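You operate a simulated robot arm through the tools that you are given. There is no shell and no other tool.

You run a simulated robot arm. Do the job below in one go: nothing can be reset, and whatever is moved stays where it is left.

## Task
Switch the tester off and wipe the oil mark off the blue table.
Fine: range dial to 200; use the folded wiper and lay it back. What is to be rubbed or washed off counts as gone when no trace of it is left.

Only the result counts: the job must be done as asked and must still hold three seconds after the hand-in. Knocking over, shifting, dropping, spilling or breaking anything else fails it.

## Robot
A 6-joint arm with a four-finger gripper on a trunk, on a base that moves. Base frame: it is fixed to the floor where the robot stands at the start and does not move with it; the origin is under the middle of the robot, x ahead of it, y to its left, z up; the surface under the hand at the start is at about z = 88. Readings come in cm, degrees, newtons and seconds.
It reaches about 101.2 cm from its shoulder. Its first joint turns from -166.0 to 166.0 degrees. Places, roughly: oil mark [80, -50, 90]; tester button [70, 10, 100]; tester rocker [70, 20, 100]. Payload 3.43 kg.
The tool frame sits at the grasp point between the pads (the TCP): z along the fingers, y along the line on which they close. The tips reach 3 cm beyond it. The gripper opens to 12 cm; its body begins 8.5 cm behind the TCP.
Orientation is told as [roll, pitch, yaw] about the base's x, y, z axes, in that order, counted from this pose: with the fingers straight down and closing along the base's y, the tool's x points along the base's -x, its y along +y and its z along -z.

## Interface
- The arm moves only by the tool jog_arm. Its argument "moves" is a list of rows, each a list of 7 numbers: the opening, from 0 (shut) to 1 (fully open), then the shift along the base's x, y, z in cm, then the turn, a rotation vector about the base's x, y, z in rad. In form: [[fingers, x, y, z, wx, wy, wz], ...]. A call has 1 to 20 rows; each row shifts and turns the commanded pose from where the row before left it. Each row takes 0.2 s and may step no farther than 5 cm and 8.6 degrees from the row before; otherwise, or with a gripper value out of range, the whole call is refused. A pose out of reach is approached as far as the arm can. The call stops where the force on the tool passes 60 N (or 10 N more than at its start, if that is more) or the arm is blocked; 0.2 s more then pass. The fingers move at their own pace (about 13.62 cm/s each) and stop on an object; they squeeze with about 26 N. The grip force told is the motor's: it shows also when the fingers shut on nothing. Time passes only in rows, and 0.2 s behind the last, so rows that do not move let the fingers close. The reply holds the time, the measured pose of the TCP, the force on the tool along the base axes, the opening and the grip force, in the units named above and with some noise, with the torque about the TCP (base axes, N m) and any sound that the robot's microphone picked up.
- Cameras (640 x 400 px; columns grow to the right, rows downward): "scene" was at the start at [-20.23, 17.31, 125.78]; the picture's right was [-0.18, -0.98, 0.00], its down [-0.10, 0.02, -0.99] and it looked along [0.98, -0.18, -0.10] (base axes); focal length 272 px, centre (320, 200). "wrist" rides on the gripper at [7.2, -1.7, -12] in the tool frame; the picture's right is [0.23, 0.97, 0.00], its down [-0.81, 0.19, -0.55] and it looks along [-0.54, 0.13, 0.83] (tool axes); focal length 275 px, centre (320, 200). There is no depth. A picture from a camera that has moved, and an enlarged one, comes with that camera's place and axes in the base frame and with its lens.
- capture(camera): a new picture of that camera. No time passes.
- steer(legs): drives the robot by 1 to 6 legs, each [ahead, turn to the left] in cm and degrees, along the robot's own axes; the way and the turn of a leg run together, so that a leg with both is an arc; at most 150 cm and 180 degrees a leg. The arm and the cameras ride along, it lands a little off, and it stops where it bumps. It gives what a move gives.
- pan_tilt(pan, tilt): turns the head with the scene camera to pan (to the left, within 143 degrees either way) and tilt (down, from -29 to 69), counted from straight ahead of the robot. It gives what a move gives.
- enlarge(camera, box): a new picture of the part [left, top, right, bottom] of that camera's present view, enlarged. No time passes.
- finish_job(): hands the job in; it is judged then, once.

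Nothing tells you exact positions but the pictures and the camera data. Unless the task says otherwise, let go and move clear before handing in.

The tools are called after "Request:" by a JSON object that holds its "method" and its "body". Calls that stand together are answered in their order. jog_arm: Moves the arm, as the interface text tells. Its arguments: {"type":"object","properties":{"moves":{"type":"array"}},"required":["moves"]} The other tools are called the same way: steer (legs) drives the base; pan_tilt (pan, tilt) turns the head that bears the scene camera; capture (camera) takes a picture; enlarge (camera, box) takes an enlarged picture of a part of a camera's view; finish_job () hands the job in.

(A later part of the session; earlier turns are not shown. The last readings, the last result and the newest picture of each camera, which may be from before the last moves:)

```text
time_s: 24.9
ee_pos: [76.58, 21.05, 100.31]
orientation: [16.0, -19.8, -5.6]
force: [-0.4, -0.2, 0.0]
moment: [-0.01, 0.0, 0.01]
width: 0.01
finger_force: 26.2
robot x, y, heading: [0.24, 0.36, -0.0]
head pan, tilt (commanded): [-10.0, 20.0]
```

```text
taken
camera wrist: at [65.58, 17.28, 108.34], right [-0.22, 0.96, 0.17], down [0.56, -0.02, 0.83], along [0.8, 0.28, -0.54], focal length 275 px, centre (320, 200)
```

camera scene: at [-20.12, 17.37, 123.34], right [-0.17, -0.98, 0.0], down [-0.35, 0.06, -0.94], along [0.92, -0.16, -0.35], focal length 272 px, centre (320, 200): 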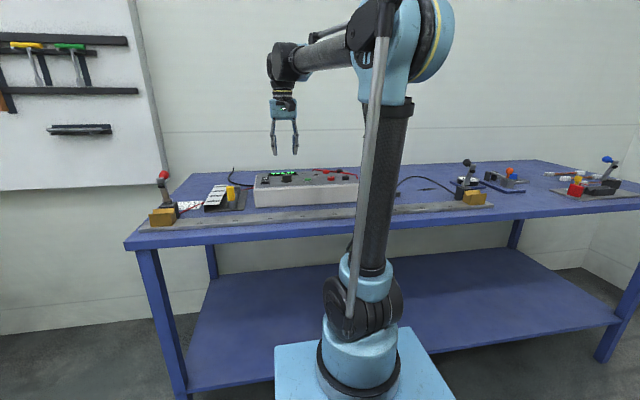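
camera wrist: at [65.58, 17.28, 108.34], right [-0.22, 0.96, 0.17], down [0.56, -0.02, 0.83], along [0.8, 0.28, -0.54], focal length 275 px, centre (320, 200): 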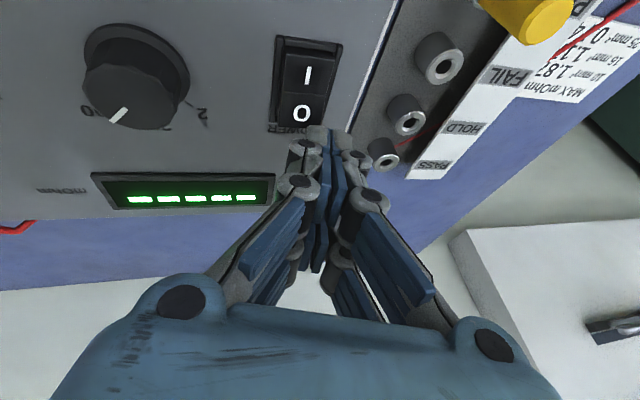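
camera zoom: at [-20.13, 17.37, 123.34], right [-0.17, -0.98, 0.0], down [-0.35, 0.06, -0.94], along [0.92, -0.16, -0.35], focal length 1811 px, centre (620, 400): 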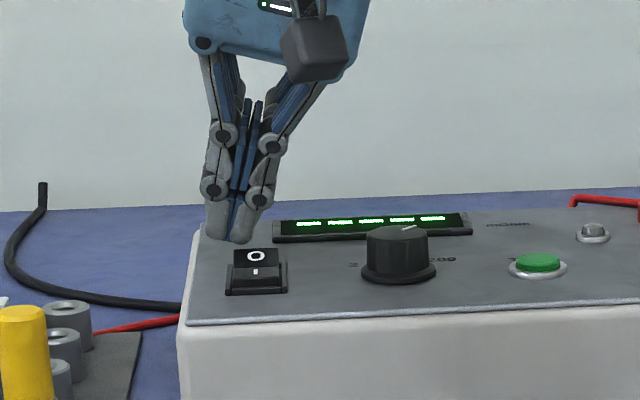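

No contact yet; the tip hangs slightly too far left (+y) and far. I'll shift it by about 0.6 cm toward the O and lower further.

Request:
{"method": "jog_arm", "body": {"moves": [[0, -0.3, -0.6, 0, 0, 0, 0], [0, 0, 0, -0.3, 0, 0, 0], [0, 0, 0, -0.2, 0, 0, 0], [0, 0, 0, 0, 0, 0, 0]]}}

Request:
{"method": "enlarge", "body": {"camera": "scene", "box": [255, 165, 295, 195]}}

Request:
{"method": "enlarge", "body": {"camera": "wrist", "box": [250, 30, 390, 150]}}

```text
time_s: 25.9
ee_pos: [76.26, 20.45, 99.95]
orientation: [16.0, -19.9, -5.6]
force: [0.0, -0.4, -0.1]
moment: [-0.01, 0.0, 0.0]
width: 0.01
finger_force: 26.2
robot x, y, heading: [0.02, -0.22, 0.0]
head pan, tilt (commanded): [-10.0, 20.0]
```

```text
13.33 times, centred on (275, 180) of scene
camera zoom: at [-20.13, 17.37, 123.34], right [-0.17, -0.98, 0.0], down [-0.35, 0.06, -0.94], along [0.92, -0.16, -0.35], focal length 3621 px, centre (920, 467)
```

zoom: 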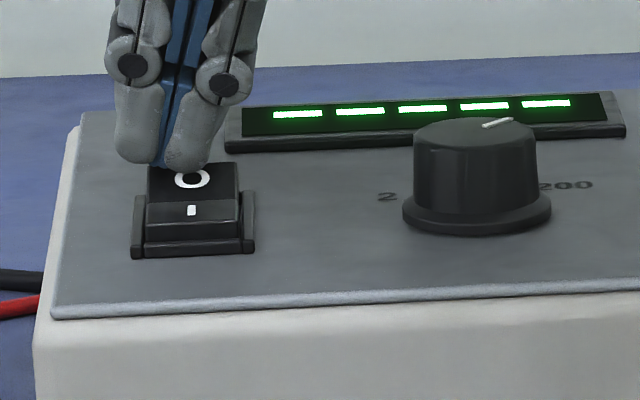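

```text
3.33 times, centred on (320, 90) of wrist
camera zoom: at [65.28, 16.66, 107.91], right [-0.22, 0.96, 0.17], down [0.56, -0.02, 0.83], along [0.8, 0.28, -0.54], focal length 918 px, centre (320, 567)
```

zoom: 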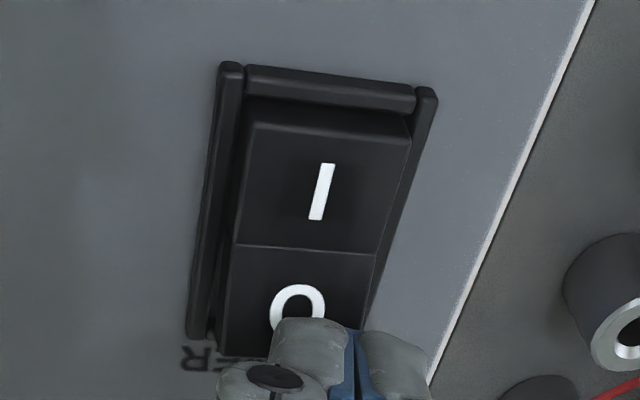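

The tip is now right over the O half, a few mm above it. I press down in small steps.

Request:
{"method": "jog_arm", "body": {"moves": [[0, 0, 0, -0.3, 0, 0, 0], [0, 0, 0, -0.2, 0, 0, 0], [0, 0, 0, -0.2, 0, 0, 0], [0, 0, 0, 0, 0, 0, 0]]}}

Request:
{"method": "enlarge", "body": {"camera": "scene", "box": [255, 165, 295, 195]}}

```text
time_s: 26.9
ee_pos: [76.17, 20.45, 99.42]
orientation: [16.1, -20.1, -5.6]
force: [7.3, -2.2, 55.0]
moment: [-0.02, 0.45, 0.05]
width: 0.0
finger_force: 25.7
robot x, y, heading: [0.11, -0.05, -0.1]
head pan, tilt (commanded): [-10.0, 20.0]
```

```text
13.33 times, centred on (275, 180) of scene
camera zoom: at [-20.28, 17.31, 123.32], right [-0.17, -0.98, 0.0], down [-0.35, 0.06, -0.94], along [0.92, -0.16, -0.35], focal length 3621 px, centre (920, 467)
```

zoom: 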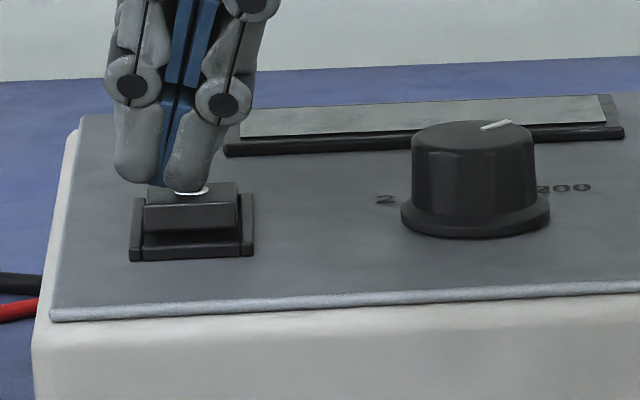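

The display has gone dark: the rocker flipped to O. I lift straight up, straighten the hand and check.

Request:
{"method": "jog_arm", "body": {"moves": [[0, 0, 0, 1, 0, 0, 0], [0, 0, 0, 3, 0, 0, 0], [0, 0, 0, 4, 0, 0, 0], [0, 0, 0, 4, 0, 0, 0], [0, 0, 0, 2, -0.131, 0, 0], [0, 0, 0, 1, -0.131, 0, 0], [0, 0, 0, 0, 0, 0.1164, 0], [0, 0, 0, 0, 0, 0.1164, 0], [0, 0, 0, 0, 0, 0.1164, 0], [0, 0, 0, 0, 0, 0, 0]]}}

Request:
{"method": "capture", "body": {"camera": "wrist"}}

Request:
{"method": "enlarge", "body": {"camera": "scene", "box": [240, 160, 320, 210]}}

```text
time_s: 29.1
ee_pos: [76.19, 20.44, 114.14]
orientation: [-0.1, -0.7, 0.0]
force: [0.1, -0.2, 0.6]
moment: [-0.02, 0.04, 0.03]
width: 0.0
finger_force: 25.9
robot x, y, heading: [0.24, 0.35, 0.1]
head pan, tilt (commanded): [-10.0, 20.0]
```

```text
taken
camera wrist: at [68.9, 18.86, 126.22], right [-0.23, 0.97, 0.0], down [0.81, 0.19, 0.56], along [0.55, 0.13, -0.83], focal length 275 px, centre (320, 200)
```

wrist: 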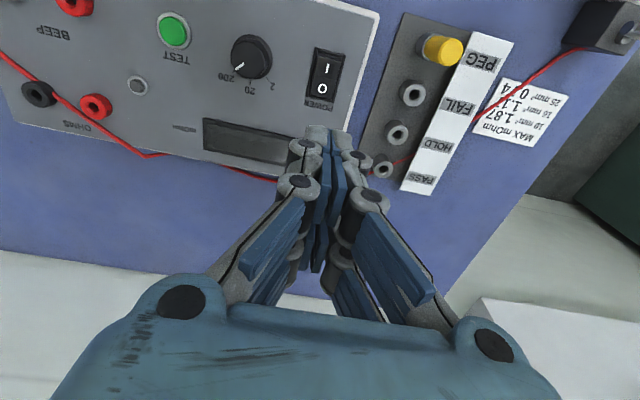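

```text
8.00 times, centred on (280, 185) of scene
camera zoom: at [-20.13, 17.37, 123.34], right [-0.17, -0.98, 0.0], down [-0.35, 0.06, -0.94], along [0.92, -0.16, -0.35], focal length 2173 px, centre (640, 320)
```

zoom: 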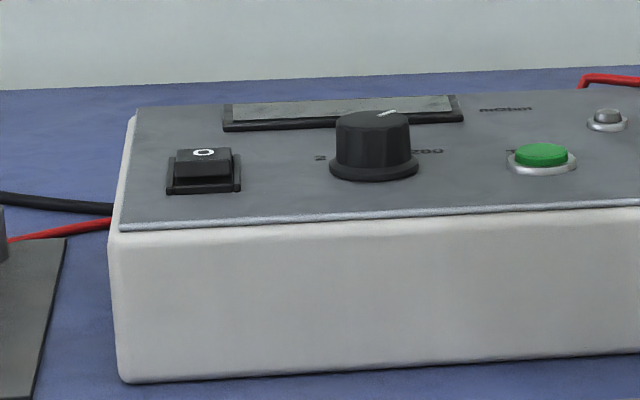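

The tester is off, with the dial on 200 and nothing else disturbed. Now I move over to the wiper for a close look.

Request:
{"method": "jog_arm", "body": {"moves": [[0, 0.35, -4.76, 0, 0, 0, 0], [0, 0.35, -4.76, 0, 0, 0, 0], [0, 0.35, -4.76, 0, 0, 0, 0], [0, 0.35, -4.76, 0, 0, 0, 0], [0, 0.35, -4.76, 0, 0, 0, 0], [0, 0.35, -4.76, 0, 0, 0, 0], [0, 0.35, -4.76, 0, 0, 0, 0], [0, 0.35, -4.76, 0, 0, 0, 0], [0.7, 0.35, -4.76, 0, 0, 0, 0], [0.7, 0.35, -4.76, 0, 0, 0, 0], [0.7, 0.3, -4.84, 0, 0, 0, 0], [0.7, 0, 0, 0, 0, 0, 0], [0.7, 0, 0, 0, 0, 0, 0]]}}

Request:
{"method": "capture", "body": {"camera": "wrist"}}

Request:
{"method": "enlarge", "body": {"camera": "wrist", "box": [220, 80, 420, 220]}}

Request:
{"method": "pan_tilt", "body": {"pan": -25, "tilt": 20}}

Request:
{"method": "capture", "body": {"camera": "scene"}}

```text
time_s: 31.9
ee_pos: [80.11, -32.17, 114.22]
orientation: [0.0, -0.7, 0.1]
force: [0.6, -0.8, 0.1]
moment: [0.0, -0.02, -0.03]
width: 8.39
finger_force: 0.1
robot x, y, heading: [0.36, -0.24, 0.2]
head pan, tilt (commanded): [-10.0, 20.0]
```

```text
taken
camera wrist: at [72.67, -33.75, 126.22], right [-0.23, 0.97, 0.0], down [0.8, 0.19, 0.56], along [0.55, 0.13, -0.83], focal length 275 px, centre (320, 200)
```

wrist: 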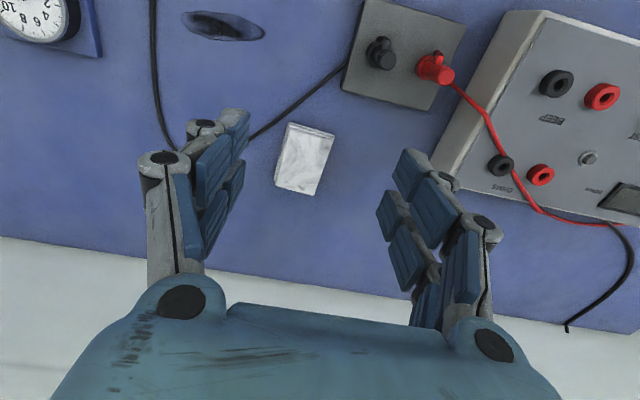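

```text
2.86 times, centred on (320, 150) of wrist
camera zoom: at [72.67, -33.75, 126.22], right [-0.23, 0.97, 0.0], down [0.8, 0.19, 0.56], along [0.55, 0.13, -0.83], focal length 786 px, centre (320, 343)
```

zoom: 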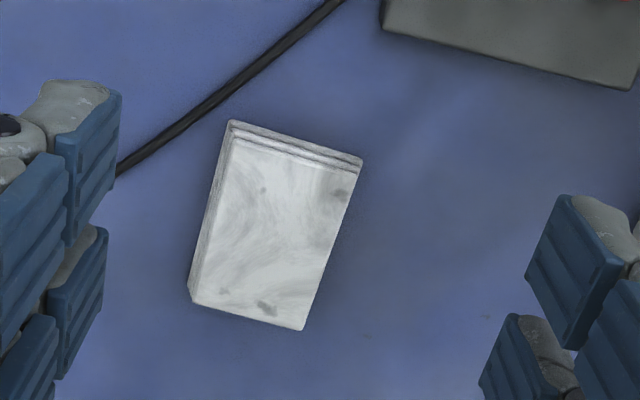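

```text
time_s: 32.6
ee_pos: [79.91, -32.15, 114.2]
orientation: [0.0, -0.6, 0.0]
force: [-0.1, 0.5, 0.3]
moment: [0.01, 0.01, 0.01]
width: 8.42
finger_force: 0.1
robot x, y, heading: [-0.33, 0.34, -0.2]
head pan, tilt (commanded): [-25.0, 20.0]
```

```text
taken
camera scene: at [-20.85, 15.05, 123.35], right [-0.42, -0.91, 0.01], down [-0.32, 0.14, -0.94], along [0.85, -0.4, -0.35], focal length 272 px, centre (320, 200)
```

scene: 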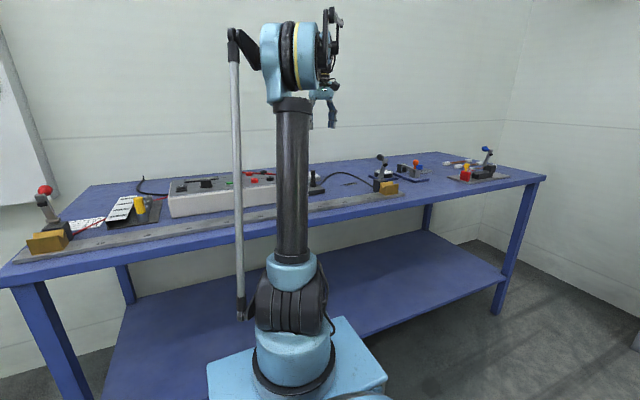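

The wiper measures about 9.6 × 6 cm, 1.8 cm high, centred at [91.2, -31.9], turned about -2.5°. I'll move above it, keeping clear of the cable, and check alignment.

Request:
{"method": "jog_arm", "body": {"moves": [[0.68, 3.75, 0.1, 0, 0, 0, -0.02], [0.68, 3.75, 0.1, 0, 0, 0, -0.02], [0.68, 3.7, 0.05, 0, 0, 0, 0], [0.68, 0, 0, -4.7, 0, 0, 0], [0.68, 0, 0, -4.7, 0, 0, 0], [0.68, 0, 0, -4, 0, 0, 0], [0.68, 0, 0, 0, 0, 0, 0]]}}

Request:
{"method": "capture", "body": {"camera": "wrist"}}

Request:
{"method": "capture", "body": {"camera": "scene"}}

```text
time_s: 34.2
ee_pos: [91.3, -31.66, 100.99]
orientation: [0.1, -0.5, -2.4]
force: [0.2, -0.5, -0.2]
moment: [-0.02, -0.01, -0.02]
width: 8.15
finger_force: 0.2
robot x, y, heading: [0.2, -0.22, 0.2]
head pan, tilt (commanded): [-25.0, 20.0]
```

```text
taken
camera wrist: at [83.89, -32.98, 112.98], right [-0.19, 0.98, 0.0], down [0.81, 0.16, 0.56], along [0.55, 0.11, -0.83], focal length 275 px, centre (320, 200)
```

wrist: 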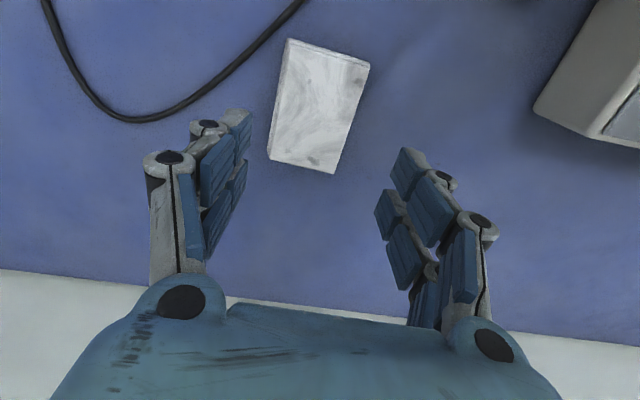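

```text
taken
camera scene: at [-20.84, 15.05, 123.35], right [-0.42, -0.91, 0.01], down [-0.32, 0.14, -0.94], along [0.85, -0.4, -0.35], focal length 272 px, centre (320, 200)
```

scene: 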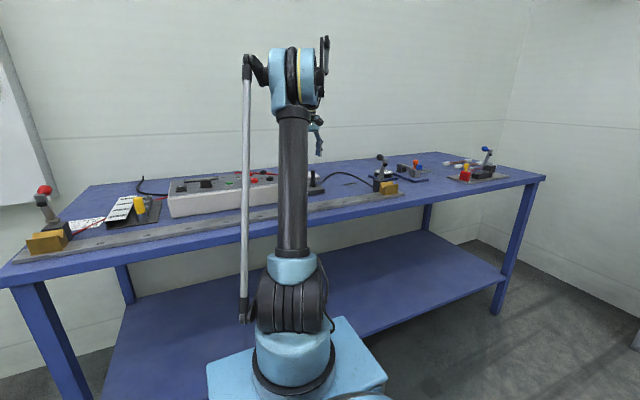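

Reach is fine. I re-measure the wiper from this closer view.

Request:
{"method": "enlarge", "body": {"camera": "wrist", "box": [220, 20, 420, 190]}}

```text
2.35 times, centred on (320, 105) of wrist
camera zoom: at [83.89, -32.98, 112.98], right [-0.19, 0.98, 0.0], down [0.81, 0.16, 0.56], along [0.55, 0.11, -0.83], focal length 648 px, centre (320, 424)
```

zoom: 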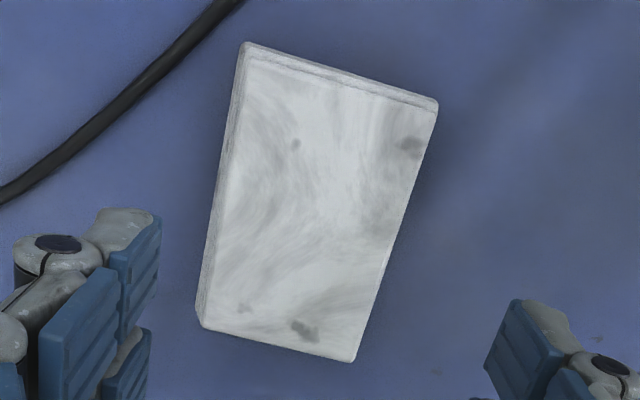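

The wiper's centre is [91.0, -31.9]; the TCP needs a 0.3 cm shift to -y. I descend with fingers straddling it.

Request:
{"method": "jog_arm", "body": {"moves": [[0.68, -0.1, -0.3, -3, 0, 0, 0], [0.68, 0, 0, -3, 0, 0, 0], [0.68, 0, 0, -2, 0, 0, 0], [0.68, 0, 0, -0.8, 0, 0, 0], [0.68, 0, 0, 0, 0, 0, 0]]}}

Request:
{"method": "capture", "body": {"camera": "wrist"}}

Request:
{"method": "enlarge", "body": {"camera": "scene", "box": [290, 110, 410, 200]}}

```text
time_s: 35.4
ee_pos: [91.05, -32.04, 91.99]
orientation: [0.0, -0.7, -2.3]
force: [0.2, -1.1, -1.1]
moment: [0.01, 0.01, 0.0]
width: 8.16
finger_force: 0.0
robot x, y, heading: [0.13, 0.05, -0.0]
head pan, tilt (commanded): [-25.0, 20.0]
```

```text
taken
camera wrist: at [83.64, -33.3, 104.01], right [-0.19, 0.98, 0.0], down [0.81, 0.16, 0.56], along [0.55, 0.11, -0.83], focal length 275 px, centre (320, 200)
```

wrist: 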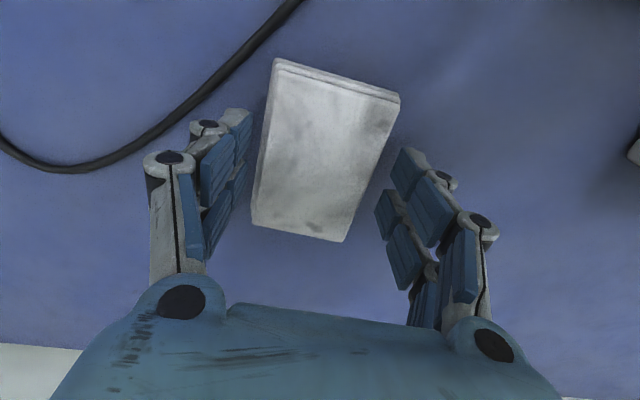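

```text
4.44 times, centred on (350, 155) of scene
camera zoom: at [-20.84, 15.05, 123.35], right [-0.42, -0.91, 0.01], down [-0.32, 0.14, -0.94], along [0.85, -0.4, -0.35], focal length 1207 px, centre (187, 400)
```

zoom: 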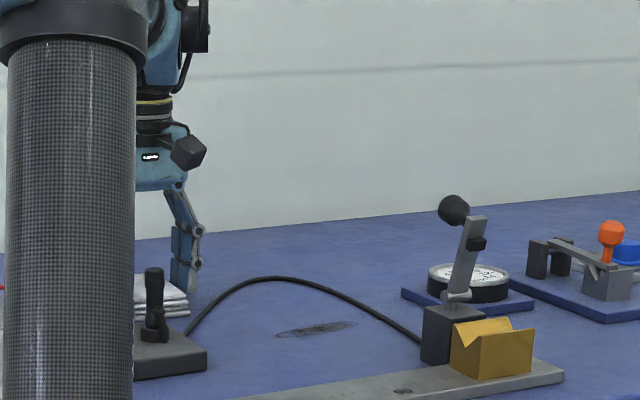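

The fingers straddle the wiper cleanly, away from the cable. I lower a touch and close on it.

Request:
{"method": "jog_arm", "body": {"moves": [[0.68, 0, 0, -0.35, 0, 0, 0], [0.45, 0, 0, 0, 0, 0, 0], [0.4, 0, 0, 0, 0, 0, 0], [0.35, 0, 0, 0, 0, 0, 0], [0.35, 0, 0, 0, 0, 0, 0]]}}

Request:
{"method": "capture", "body": {"camera": "wrist"}}

```text
time_s: 36.6
ee_pos: [91.04, -32.1, 91.61]
orientation: [0.0, -0.6, -2.2]
force: [0.8, -2.7, 7.3]
moment: [-0.03, -0.02, -0.1]
width: 6.97
finger_force: 25.5
robot x, y, heading: [-0.28, 0.03, -0.1]
head pan, tilt (commanded): [-25.0, 20.0]
```

```text
taken
camera wrist: at [83.66, -33.29, 103.69], right [-0.19, 0.98, 0.0], down [0.81, 0.16, 0.56], along [0.55, 0.1, -0.83], focal length 275 px, centre (320, 200)
```

wrist: 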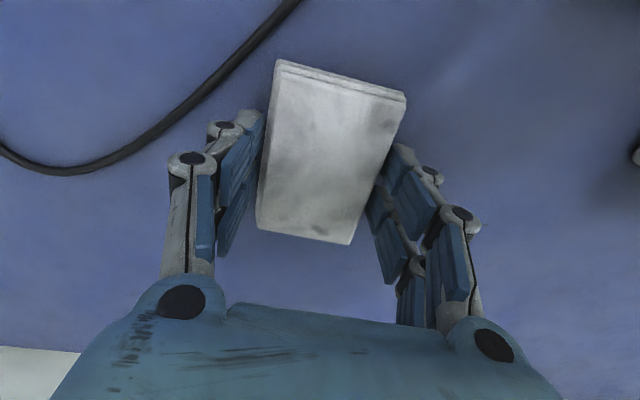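

The wiper is gripped at 7 cm width with 25 N. I lift it a little to check that it holds.

Request:
{"method": "jog_arm", "body": {"moves": [[0.35, 0, 0, 0.5, 0, 0, 0], [0.35, 0, 0, 1.5, 0, 0, 0], [0.35, 0, 0, 3, 0, 0, 0], [0.35, 0, 0, 0, 0, 0, 0]]}}

Request:
{"method": "capture", "body": {"camera": "wrist"}}

Request:
{"method": "enlarge", "body": {"camera": "scene", "box": [290, 110, 410, 200]}}

```text
time_s: 37.6
ee_pos: [91.27, -31.95, 96.49]
orientation: [0.1, -0.6, -2.3]
force: [0.5, -0.3, -0.4]
moment: [0.03, 0.01, 0.01]
width: 6.92
finger_force: 26.1
robot x, y, heading: [-0.11, -0.17, 0.0]
head pan, tilt (commanded): [-25.0, 20.0]
```

```text
taken
camera wrist: at [83.79, -33.22, 108.54], right [-0.19, 0.98, 0.0], down [0.81, 0.16, 0.56], along [0.55, 0.11, -0.83], focal length 275 px, centre (320, 200)
```

wrist: 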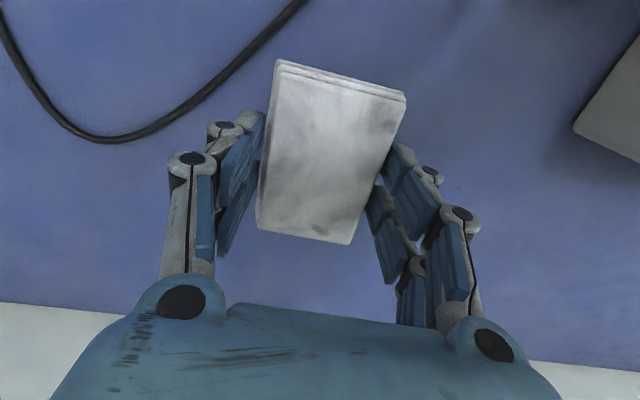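

```text
4.44 times, centred on (350, 155) of scene
camera zoom: at [-20.84, 15.05, 123.35], right [-0.42, -0.91, 0.01], down [-0.32, 0.14, -0.94], along [0.85, -0.4, -0.35], focal length 1207 px, centre (187, 400)
```

zoom: 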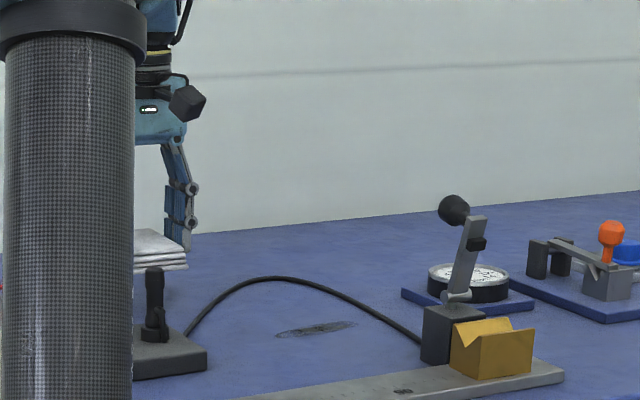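

The wiper hangs firmly in the grip. Because the cable runs at y ≈ -52 close to the mark's end, I'll turn the hand 90° so the wiper's long side lies along the mark and the fingers sit at its ±x sides. I raise, turn and carry it above the mark.

Request:
{"method": "jog_arm", "body": {"moves": [[0.35, 0, 0, 4, 0, 0, 0], [0.35, 0, 0, 4, 0, 0, 0], [0.35, -1.3, -1.14, 0, 0, 0, -0.139], [0.35, -1.3, -1.14, 0, 0, 0, -0.139], [0.35, -1.3, -1.14, 0, 0, 0, -0.139], [0.35, -1.3, -1.14, 0, 0, 0, -0.139], [0.35, -1.3, -1.14, 0, 0, 0, -0.139], [0.35, -1.3, -1.14, 0, 0, 0, -0.139], [0.35, -1.3, -1.14, 0, 0, 0, -0.139], [0.35, -1.3, -1.14, 0, 0, 0, -0.139], [0.35, -1.3, -1.14, 0, 0, 0, -0.139], [0.35, -1.3, -1.14, 0, 0, 0, -0.139], [0.35, -1.3, -1.14, 0, 0, 0, -0.139], [0.35, 0, 0, 0, 0, 0, 0]]}}

Request:
{"method": "capture", "body": {"camera": "wrist"}}

Request:
{"method": "capture", "body": {"camera": "scene"}}

```text
time_s: 40.6
ee_pos: [76.79, -44.57, 104.57]
orientation: [-0.1, -0.7, -89.9]
force: [0.6, 0.3, 0.2]
moment: [0.03, -0.01, -0.02]
width: 6.93
finger_force: 26.0
robot x, y, heading: [0.08, -0.22, 0.3]
head pan, tilt (commanded): [-25.0, 20.0]
```

```text
taken
camera wrist: at [75.04, -37.09, 116.64], right [0.97, 0.23, 0.0], down [0.19, -0.8, 0.56], along [0.13, -0.55, -0.83], focal length 275 px, centre (320, 200)
```

wrist: 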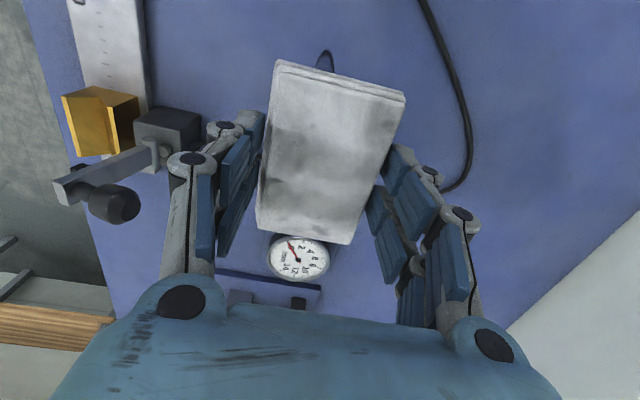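

```text
taken
camera scene: at [-20.85, 15.04, 123.35], right [-0.42, -0.91, 0.01], down [-0.32, 0.14, -0.94], along [0.85, -0.4, -0.35], focal length 272 px, centre (320, 200)
```

scene: 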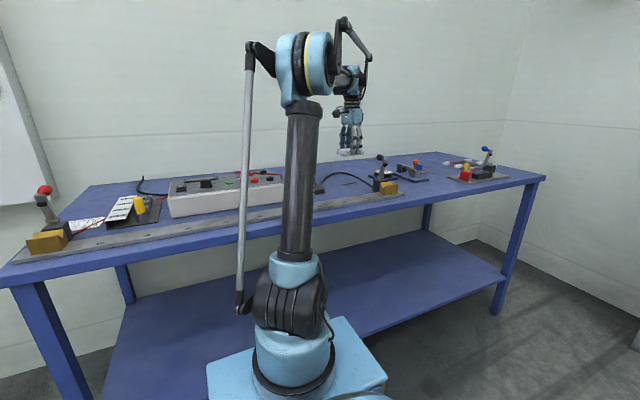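

The wiper is above the mark, clear of the lever and cable. I lower it onto the mark.

Request:
{"method": "jog_arm", "body": {"moves": [[0.35, 0, 0, -4, 0, 0, 0], [0.35, 0, 0, -4, 0, 0, 0], [0.35, 0, 0, -3, 0, 0, 0], [0.35, 0, 0, -1, 0, 0, 0], [0.35, 0, 0, -0.5, 0, 0, 0], [0.35, 0, 0, -0.3, 0, 0, 0], [0.35, 0, 0, 0, 0, 0, 0]]}}

Request:
{"method": "capture", "body": {"camera": "wrist"}}

Request:
{"method": "enlarge", "body": {"camera": "scene", "box": [290, 110, 410, 200]}}

```text
time_s: 42.2
ee_pos: [76.82, -44.62, 91.87]
orientation: [0.0, -0.7, -89.8]
force: [-0.3, -0.6, -0.9]
moment: [0.02, 0.01, 0.01]
width: 6.93
finger_force: 25.5
robot x, y, heading: [0.1, 0.23, 0.1]
head pan, tilt (commanded): [-25.0, 20.0]
```

```text
taken
camera wrist: at [75.13, -37.15, 103.77], right [0.97, 0.23, 0.0], down [0.19, -0.8, 0.56], along [0.13, -0.55, -0.83], focal length 275 px, centre (320, 200)
```

wrist: 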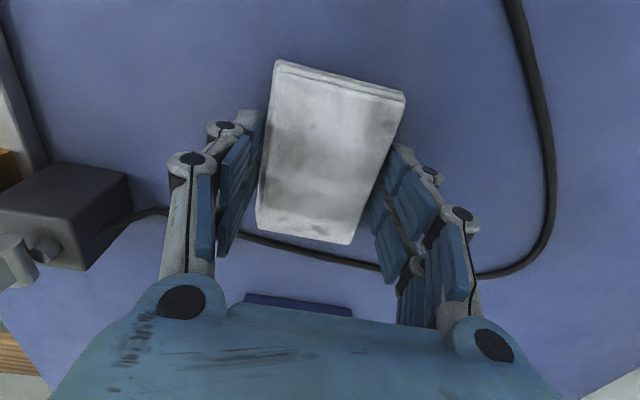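

```text
4.44 times, centred on (350, 155) of scene
camera zoom: at [-20.85, 15.05, 123.35], right [-0.42, -0.91, 0.01], down [-0.32, 0.14, -0.94], along [0.85, -0.4, -0.35], focal length 1207 px, centre (187, 400)
```

zoom: 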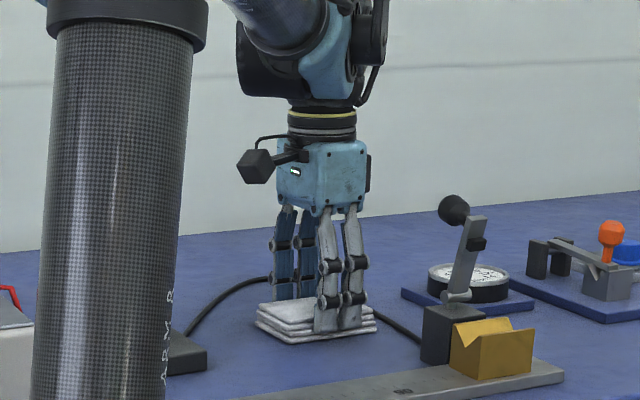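

The wiper hovers just above the mark with about 2.5 cm to the cable. I press down gently to contact.

Request:
{"method": "jog_arm", "body": {"moves": [[0.35, 0, 0, -0.2, 0, 0, 0], [0.35, 0, 0, -0.15, 0, 0, 0], [0.35, 0, 0, -0.1, 0, 0, 0], [0.35, 0, 0, 0, 0, 0, 0]]}}

```text
time_s: 43.2
ee_pos: [76.85, -44.38, 91.58]
orientation: [0.0, -0.7, -89.8]
force: [6.5, -4.3, 31.1]
moment: [-0.12, -0.38, 0.02]
width: 6.96
finger_force: 26.3
robot x, y, heading: [0.03, 0.22, -0.0]
head pan, tilt (commanded): [-25.0, 20.0]
```

It presses with 31 N; I ease slightly and rub back and forth along x over the mark.

Request:
{"method": "jog_arm", "body": {"moves": [[0.35, 0, 0, 0.08, 0, 0, 0], [0.35, 0.7, 0, 0, 0, 0, 0], [0.35, 0.7, 0, 0, 0, 0, 0], [0.35, 0.7, 0, 0, 0, 0, 0], [0.35, -0.7, 0, 0, 0, 0, 0], [0.35, -0.7, 0, 0, 0, 0, 0], [0.35, -0.7, 0, 0, 0, 0, 0], [0.35, -0.7, 0, 0, 0, 0, 0], [0.35, -0.7, 0, 0, 0, 0, 0], [0.35, -0.6, 0, 0, 0, 0, 0], [0.35, 0, 0, 0, 0, 0, 0]]}}

Request:
{"method": "capture", "body": {"camera": "wrist"}}

```text
time_s: 45.6
ee_pos: [74.82, -44.43, 91.7]
orientation: [-0.1, -0.7, -89.9]
force: [0.1, 0.1, -0.7]
moment: [0.01, 0.01, -0.03]
width: 6.92
finger_force: 26.4
robot x, y, heading: [0.18, 0.05, 0.1]
head pan, tilt (commanded): [-25.0, 20.0]
```

```text
taken
camera wrist: at [73.09, -37.08, 103.5], right [0.97, 0.23, 0.0], down [0.19, -0.8, 0.56], along [0.13, -0.55, -0.83], focal length 275 px, centre (320, 200)
```

wrist: 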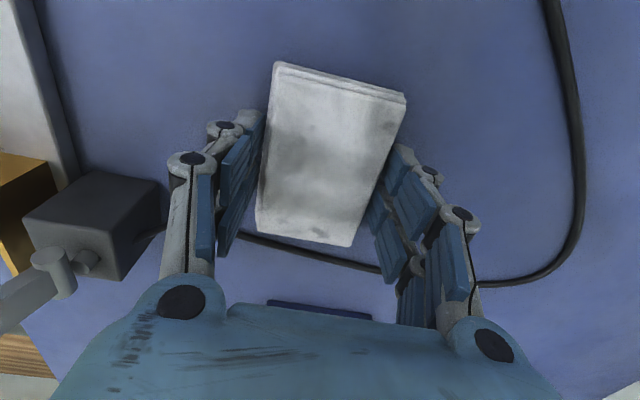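

Contact was lost after easing. I press down a bit again and check the force while rubbing.

Request:
{"method": "jog_arm", "body": {"moves": [[0.35, 0, 0, -0.06, 0, 0, 0], [0.35, 0.5, 0, -0.04, 0, 0, 0], [0.35, 0, 0, 0, 0, 0, 0]]}}

```text
time_s: 46.4
ee_pos: [75.41, -44.56, 91.55]
orientation: [-0.2, -0.7, -89.9]
force: [-4.0, -1.0, 10.7]
moment: [0.0, 0.09, 0.03]
width: 6.9
finger_force: 26.3
robot x, y, heading: [-0.27, 0.15, 0.2]
head pan, tilt (commanded): [-25.0, 20.0]
```

Contact is now about 11 N. I rub in several x strokes, shifting along y between them to cover both ends.

Request:
{"method": "jog_arm", "body": {"moves": [[0.35, 0.7, 0, -0.03, 0, 0, 0], [0.35, 0.7, 0, 0, 0, 0, 0], [0.35, 0.7, 0, 0, 0, 0, 0], [0.35, 0.7, 0, 0, 0, 0, 0], [0.35, 0.7, 0, 0, 0, 0, 0], [0.35, 0, -0.6, 0, 0, 0, 0], [0.35, -0.7, 0, 0, 0, 0, 0], [0.35, -0.7, 0, 0, 0, 0, 0], [0.35, -0.7, 0, 0, 0, 0, 0], [0.35, -0.7, 0, 0, 0, 0, 0], [0.35, -0.7, 0, 0, 0, 0, 0], [0.35, 0, 0.7, 0, 0, 0, 0], [0.35, 0, 0.7, 0, 0, 0, 0], [0.35, 0.7, 0, 0, 0, 0, 0], [0.35, 0.7, 0, 0, 0, 0, 0], [0.35, 0.7, 0, 0, 0, 0, 0], [0.35, 0.7, 0, 0, 0, 0, 0], [0.35, 0.7, 0, 0, 0, 0, 0], [0.35, 0, 0, 0, 0, 0, 0]]}}

Request:
{"method": "capture", "body": {"camera": "wrist"}}

```text
time_s: 50.4
ee_pos: [78.8, -43.8, 91.47]
orientation: [0.0, -0.8, -89.8]
force: [-12.1, 0.7, 26.0]
moment: [0.02, 0.55, -0.04]
width: 6.92
finger_force: 26.4
robot x, y, heading: [0.11, 0.14, 0.1]
head pan, tilt (commanded): [-25.0, 20.0]
```

```text
taken
camera wrist: at [77.04, -36.37, 103.39], right [0.97, 0.23, 0.0], down [0.19, -0.8, 0.56], along [0.13, -0.55, -0.83], focal length 275 px, centre (320, 200)
```

wrist: 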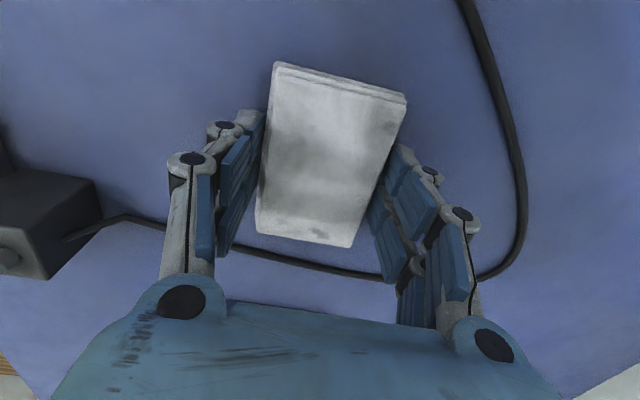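

Contact is good (26 N down, 12 N friction). A few more strokes, then lift and look.

Request:
{"method": "jog_arm", "body": {"moves": [[0.35, -0.7, 0, 0, 0, 0, 0], [0.35, -0.7, 0, 0, 0, 0, 0], [0.35, -0.7, 0, 0, 0, 0, 0], [0.35, -0.7, 0, 0, 0, 0, 0], [0.35, -0.7, 0, 0, 0, 0, 0], [0.35, 0, -0.7, 0, 0, 0, 0], [0.35, 0, -0.7, 0, 0, 0, 0], [0.35, 0, -0.4, 0, 0, 0, 0], [0.35, 0.7, 0, 0, 0, 0, 0], [0.35, 0.7, 0, 0, 0, 0, 0], [0.35, 0.7, 0, 0, 0, 0, 0], [0.35, 0.7, 0, 0, 0, 0, 0], [0.35, 0.7, 0, 0, 0, 0, 0], [0.35, 0, 0, 0, 0, 0, 0]]}}

Request:
{"method": "jog_arm", "body": {"moves": [[0.35, 0, 0, 1, 0, 0, 0], [0.35, 0, 1.2, 3, 0, 0, 0], [0.35, 0, 3, 4, 0, 0, 0], [0.35, 0, 3, 3, 0, 0, 0], [0.35, 0, 4, 2, 0, 0, 0], [0.35, 0, 4.5, 0, 0, 0, 0], [0.35, 0, 0, 0, 0, 0, 0]]}}

Request:
{"method": "capture", "body": {"camera": "wrist"}}

Request:
{"method": "enlarge", "body": {"camera": "scene", "box": [310, 150, 410, 210]}}

```text
time_s: 53.4
ee_pos: [78.97, -45.63, 91.39]
orientation: [-0.1, -0.7, -89.8]
force: [-0.4, 1.0, 1.5]
moment: [-0.01, -0.05, 0.01]
width: 6.91
finger_force: 26.0
robot x, y, heading: [-0.34, 0.2, -0.2]
head pan, tilt (commanded): [-25.0, 20.0]
```

```text
time_s: 55.0
ee_pos: [79.07, -29.9, 104.37]
orientation: [-0.1, -0.7, -89.9]
force: [-0.3, 0.2, 0.6]
moment: [-0.02, -0.02, -0.02]
width: 6.94
finger_force: 26.0
robot x, y, heading: [-0.03, 0.1, -0.3]
head pan, tilt (commanded): [-25.0, 20.0]
```

```text
taken
camera wrist: at [77.29, -22.42, 116.24], right [0.97, 0.23, 0.0], down [0.19, -0.8, 0.56], along [0.13, -0.55, -0.83], focal length 275 px, centre (320, 200)
```

wrist: 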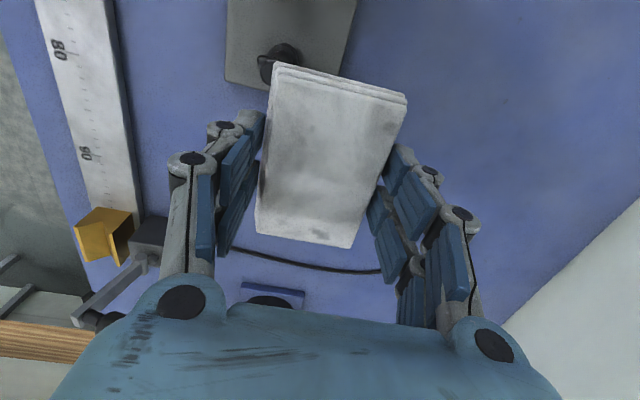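

```text
6.40 times, centred on (360, 180) of scene
camera zoom: at [-20.84, 15.05, 123.35], right [-0.42, -0.91, 0.01], down [-0.32, 0.14, -0.94], along [0.85, -0.4, -0.35], focal length 1738 px, centre (64, 328)
```

zoom: 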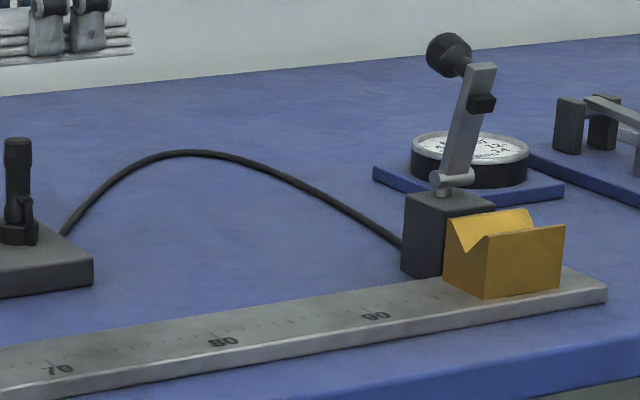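

From the scene camera no mark is visible any more. I turn the hand back and go where the wrist camera can inspect the spot beside the wiper.

Request:
{"method": "jog_arm", "body": {"moves": [[0.35, -0.55, 0.17, 1.4, 0, 0, 0.139], [0.35, -0.55, 0.17, 1.4, 0, 0, 0.139], [0.35, -0.55, 0.17, 1.4, 0, 0, 0.139], [0.35, -0.55, 0.17, 1.4, 0, 0, 0.139], [0.35, -0.55, 0.17, 1.4, 0, 0, 0.139], [0.35, -0.55, 0.17, 1.4, 0, 0, 0.139], [0.35, -0.55, 0.17, 1.4, 0, 0, 0.139], [0.35, -0.55, 0.17, 1.4, 0, 0, 0.139], [0.35, -0.55, 0.17, 1.4, 0, 0, 0.139], [0.35, -0.55, 0.17, 1.4, 0, 0, 0.139], [0.35, -0.55, 0.17, 1.4, 0, 0, 0.139], [0.35, 0, 0, 0, 0, 0, 0]]}}

Request:
{"method": "capture", "body": {"camera": "wrist"}}

Request:
{"method": "enlarge", "body": {"camera": "wrist", "box": [140, 20, 280, 120]}}

Request:
{"method": "enlarge", "body": {"camera": "scene", "box": [330, 170, 380, 200]}}

```text
time_s: 57.6
ee_pos: [72.88, -27.95, 119.55]
orientation: [0.0, -0.6, -2.2]
force: [0.3, 0.1, -0.7]
moment: [-0.04, -0.02, -0.03]
width: 6.92
finger_force: 26.0
robot x, y, heading: [0.11, -0.23, 0.1]
head pan, tilt (commanded): [-25.0, 20.0]
```

```text
taken
camera wrist: at [65.36, -29.2, 131.7], right [-0.19, 0.98, 0.0], down [0.81, 0.16, 0.56], along [0.55, 0.11, -0.83], focal length 275 px, centre (320, 200)
```

wrist: 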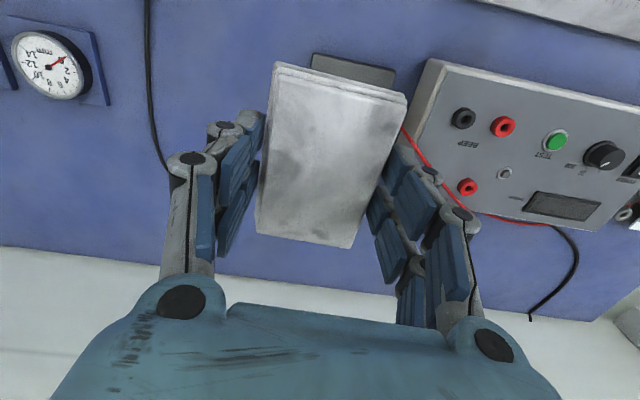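

```text
4.00 times, centred on (210, 70) of wrist
camera zoom: at [65.36, -29.2, 131.7], right [-0.19, 0.98, 0.0], down [0.81, 0.16, 0.56], along [0.55, 0.11, -0.83], focal length 1101 px, centre (760, 720)
```

zoom: 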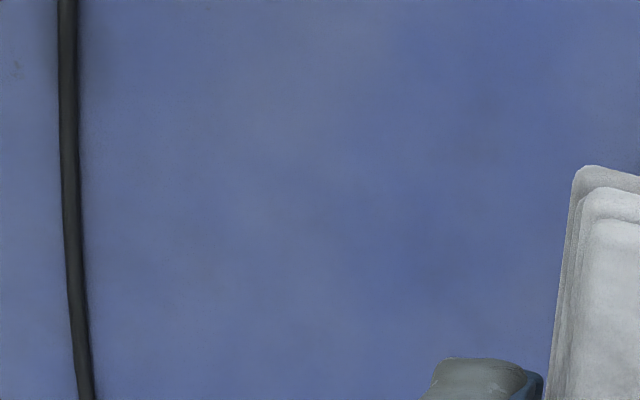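

```text
12.80 times, centred on (355, 185) of scene
camera zoom: at [-20.85, 15.05, 123.35], right [-0.42, -0.91, 0.01], down [-0.32, 0.14, -0.94], along [0.85, -0.4, -0.35], focal length 3476 px, centre (-128, 392)
```

zoom: 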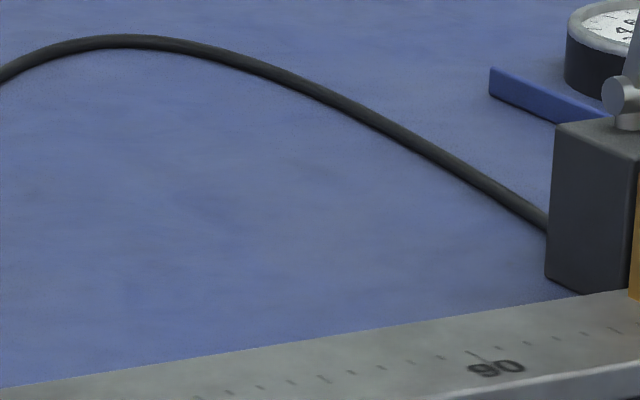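

The spot is clean as far as I can see. I zoom in tightly once more to be sure no faint trace is left.

Request:
{"method": "enlarge", "body": {"camera": "wrist", "box": [172, 58, 258, 106]}}

Request:
{"method": "enlarge", "body": {"camera": "wrist", "box": [172, 20, 215, 60]}}

```text
7.44 times, centred on (215, 82) of wrist
camera zoom: at [65.36, -29.2, 131.7], right [-0.19, 0.98, 0.0], down [0.81, 0.16, 0.56], along [0.55, 0.11, -0.83], focal length 2049 px, centre (1101, 1078)
```

zoom: 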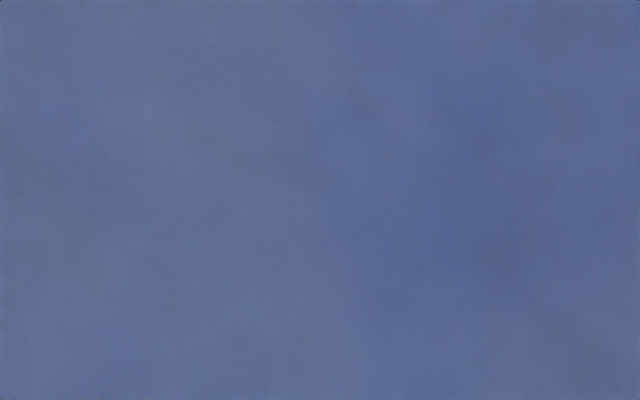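

```text
10.00 times, centred on (194, 40) of wrist
camera zoom: at [65.36, -29.2, 131.7], right [-0.19, 0.98, 0.0], down [0.81, 0.16, 0.56], along [0.55, 0.11, -0.83], focal length 2753 px, centre (1585, 1800)
```

zoom: 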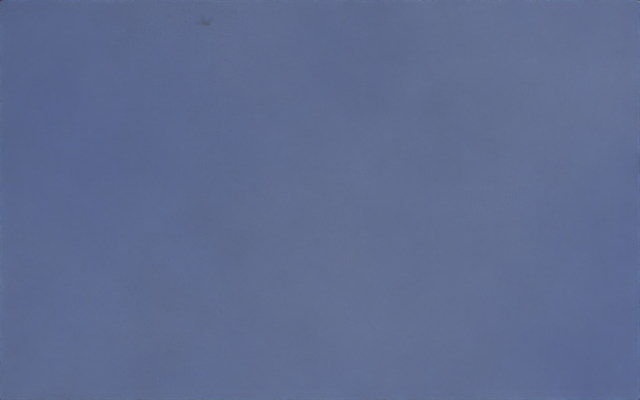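

No trace is left. Now I carry the wiper back to its original place and lower it toward the table.

Request:
{"method": "jog_arm", "body": {"moves": [[0.35, 4.575, -1.02, 0, 0, 0, 0], [0.35, 4.575, -1.02, 0, 0, 0, 0], [0.35, 4.575, -1.02, 0, 0, 0, 0], [0.35, 4.575, -1.03, 0, 0, 0, 0], [0.35, 0, 0, -4.5, 0, 0, 0], [0.35, 0, 0, -4.5, 0, 0, 0], [0.35, 0, 0, -4.5, 0, 0, 0], [0.35, 0, 0, -4.5, 0, 0, 0], [0.35, 0, 0, -4, 0, 0, 0], [0.35, 0, 0, 0, 0, 0, 0]]}}

Request:
{"method": "capture", "body": {"camera": "wrist"}}

Request:
{"method": "enlarge", "body": {"camera": "scene", "box": [290, 110, 410, 200]}}

```text
time_s: 59.8
ee_pos: [91.37, -31.84, 97.94]
orientation: [0.0, -0.6, -2.3]
force: [0.0, 0.3, -1.8]
moment: [-0.01, 0.0, 0.02]
width: 6.92
finger_force: 26.4
robot x, y, heading: [0.33, 0.18, 0.1]
head pan, tilt (commanded): [-25.0, 20.0]
```

```text
taken
camera wrist: at [83.98, -33.1, 109.95], right [-0.19, 0.98, 0.0], down [0.81, 0.16, 0.56], along [0.55, 0.11, -0.83], focal length 275 px, centre (320, 200)
```

wrist: 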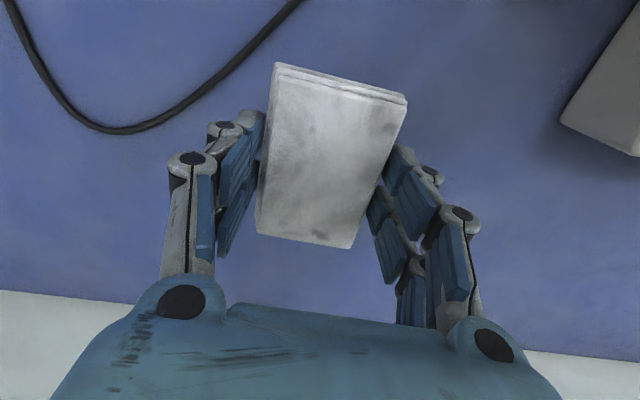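

```text
4.44 times, centred on (350, 155) of scene
camera zoom: at [-20.85, 15.05, 123.35], right [-0.42, -0.91, 0.01], down [-0.32, 0.14, -0.94], along [0.85, -0.4, -0.35], focal length 1207 px, centre (187, 400)
```

zoom: 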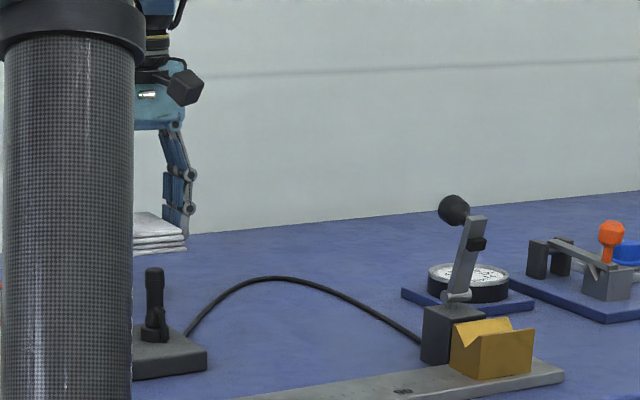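

I'm above the original place, with a small offset of 0.3 cm to correct. I lower to the table gently.

Request:
{"method": "jog_arm", "body": {"moves": [[0.35, -0.3, -0.2, -3, 0, 0, 0], [0.35, 0, 0, -2, 0, 0, 0], [0.35, 0, 0, -1, 0, 0, 0], [0.35, 0, 0, -0.2, 0, 0, 0], [0.35, 0, 0, 0, 0, 0, 0]]}}

Request:
{"method": "capture", "body": {"camera": "wrist"}}

```text
time_s: 61.0
ee_pos: [90.86, -32.36, 91.76]
orientation: [0.1, -0.6, -2.4]
force: [-0.6, 0.3, -0.5]
moment: [-0.01, 0.02, 0.0]
width: 6.94
finger_force: 25.4
robot x, y, heading: [0.18, 0.26, 0.2]
head pan, tilt (commanded): [-25.0, 20.0]
```

```text
taken
camera wrist: at [83.46, -33.55, 103.6], right [-0.19, 0.98, 0.0], down [0.81, 0.16, 0.56], along [0.55, 0.11, -0.83], focal length 275 px, centre (320, 200)
```

wrist: 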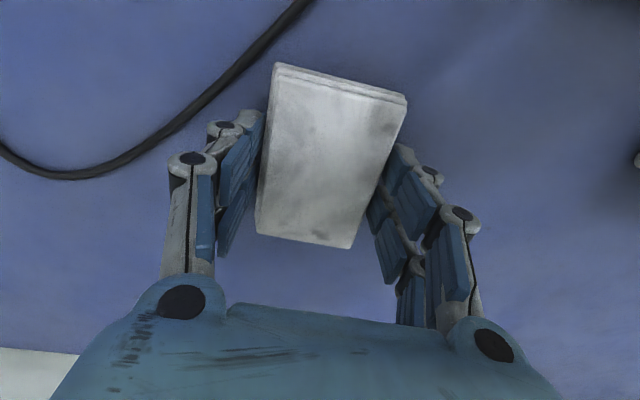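

I correct by about +0.2 cm in x and y and touch down.

Request:
{"method": "jog_arm", "body": {"moves": [[0.35, 0.2, 0.25, 0, 0, 0, 0], [0.35, 0, 0, -0.1, 0, 0, 0], [0.35, 0, 0, -0.1, 0, 0, 0], [0.35, 0, 0, 0, 0, 0, 0]]}}

Request:
{"method": "capture", "body": {"camera": "wrist"}}

```text
time_s: 62.0
ee_pos: [90.94, -32.02, 91.41]
orientation: [-0.1, -0.6, -2.3]
force: [-0.5, 0.5, -0.3]
moment: [0.03, 0.03, -0.01]
width: 6.95
finger_force: 25.8
robot x, y, heading: [0.08, 0.07, -0.1]
head pan, tilt (commanded): [-25.0, 20.0]
```

```text
taken
camera wrist: at [83.61, -33.35, 103.37], right [-0.19, 0.98, 0.0], down [0.81, 0.16, 0.56], along [0.55, 0.11, -0.83], focal length 275 px, centre (320, 200)
```

wrist: 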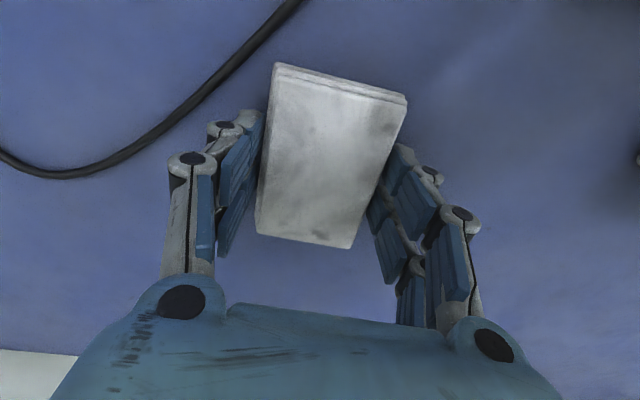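

No contact yet (the wiper slid up slightly in the grip while rubbing). I go down in small steps.

Request:
{"method": "jog_arm", "body": {"moves": [[0.35, 0, 0, -0.08, 0, 0, 0], [0.35, 0, 0, -0.06, 0, 0, 0], [0.35, 0, 0, 0, 0, 0, 0]]}}

```text
time_s: 62.8
ee_pos: [91.05, -31.99, 91.35]
orientation: [0.0, -0.7, -2.3]
force: [1.7, -6.6, 17.5]
moment: [-0.21, -0.2, -0.05]
width: 6.95
finger_force: 26.1
robot x, y, heading: [0.11, 0.14, -0.1]
head pan, tilt (commanded): [-25.0, 20.0]
```

The wiper rests on the table. I ease off slightly, open the fingers to the same width as when approaching, and rise straight up.

Request:
{"method": "jog_arm", "body": {"moves": [[0.35, 0, 0, 0.05, 0, 0, 0], [0.62, 0, 0, 0, 0, 0, 0], [0.66, 0, 0, 0, 0, 0, 0], [0.66, 0, 0, 0, 0, 0, 0], [0.66, 0, 0, 1, 0, 0, 0], [0.66, 0, 0, 3, 0, 0, 0], [0.66, 0, 0, 4, 0, 0, 0], [0.66, 0, 0, 4, 0, 0, 0], [0.66, 0, 0, 4, 0, 0, 0], [0.66, 0, 0, 4, 0, 0, 0], [0.66, 0, 0, 0, 0, 0, 0]]}}

Request:
{"method": "capture", "body": {"camera": "wrist"}}

```text
time_s: 65.2
ee_pos: [91.06, -32.02, 111.48]
orientation: [0.0, -0.6, -2.3]
force: [-0.8, 1.2, 0.0]
moment: [0.0, -0.01, 0.02]
width: 7.92
finger_force: 0.0
robot x, y, heading: [-0.06, -0.29, 0.1]
head pan, tilt (commanded): [-25.0, 20.0]
```

```text
taken
camera wrist: at [83.56, -33.3, 123.37], right [-0.19, 0.98, 0.0], down [0.81, 0.16, 0.56], along [0.55, 0.11, -0.83], focal length 275 px, centre (320, 200)
```

wrist: 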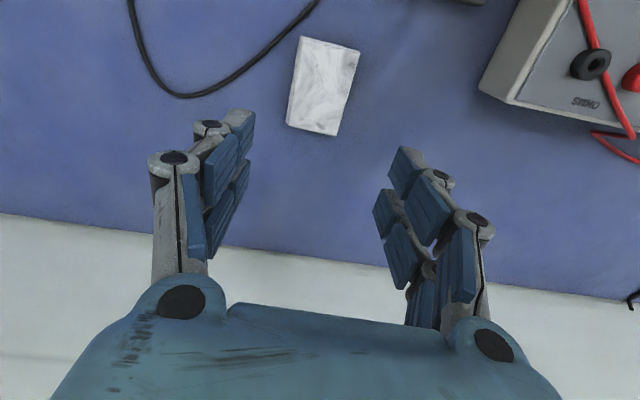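

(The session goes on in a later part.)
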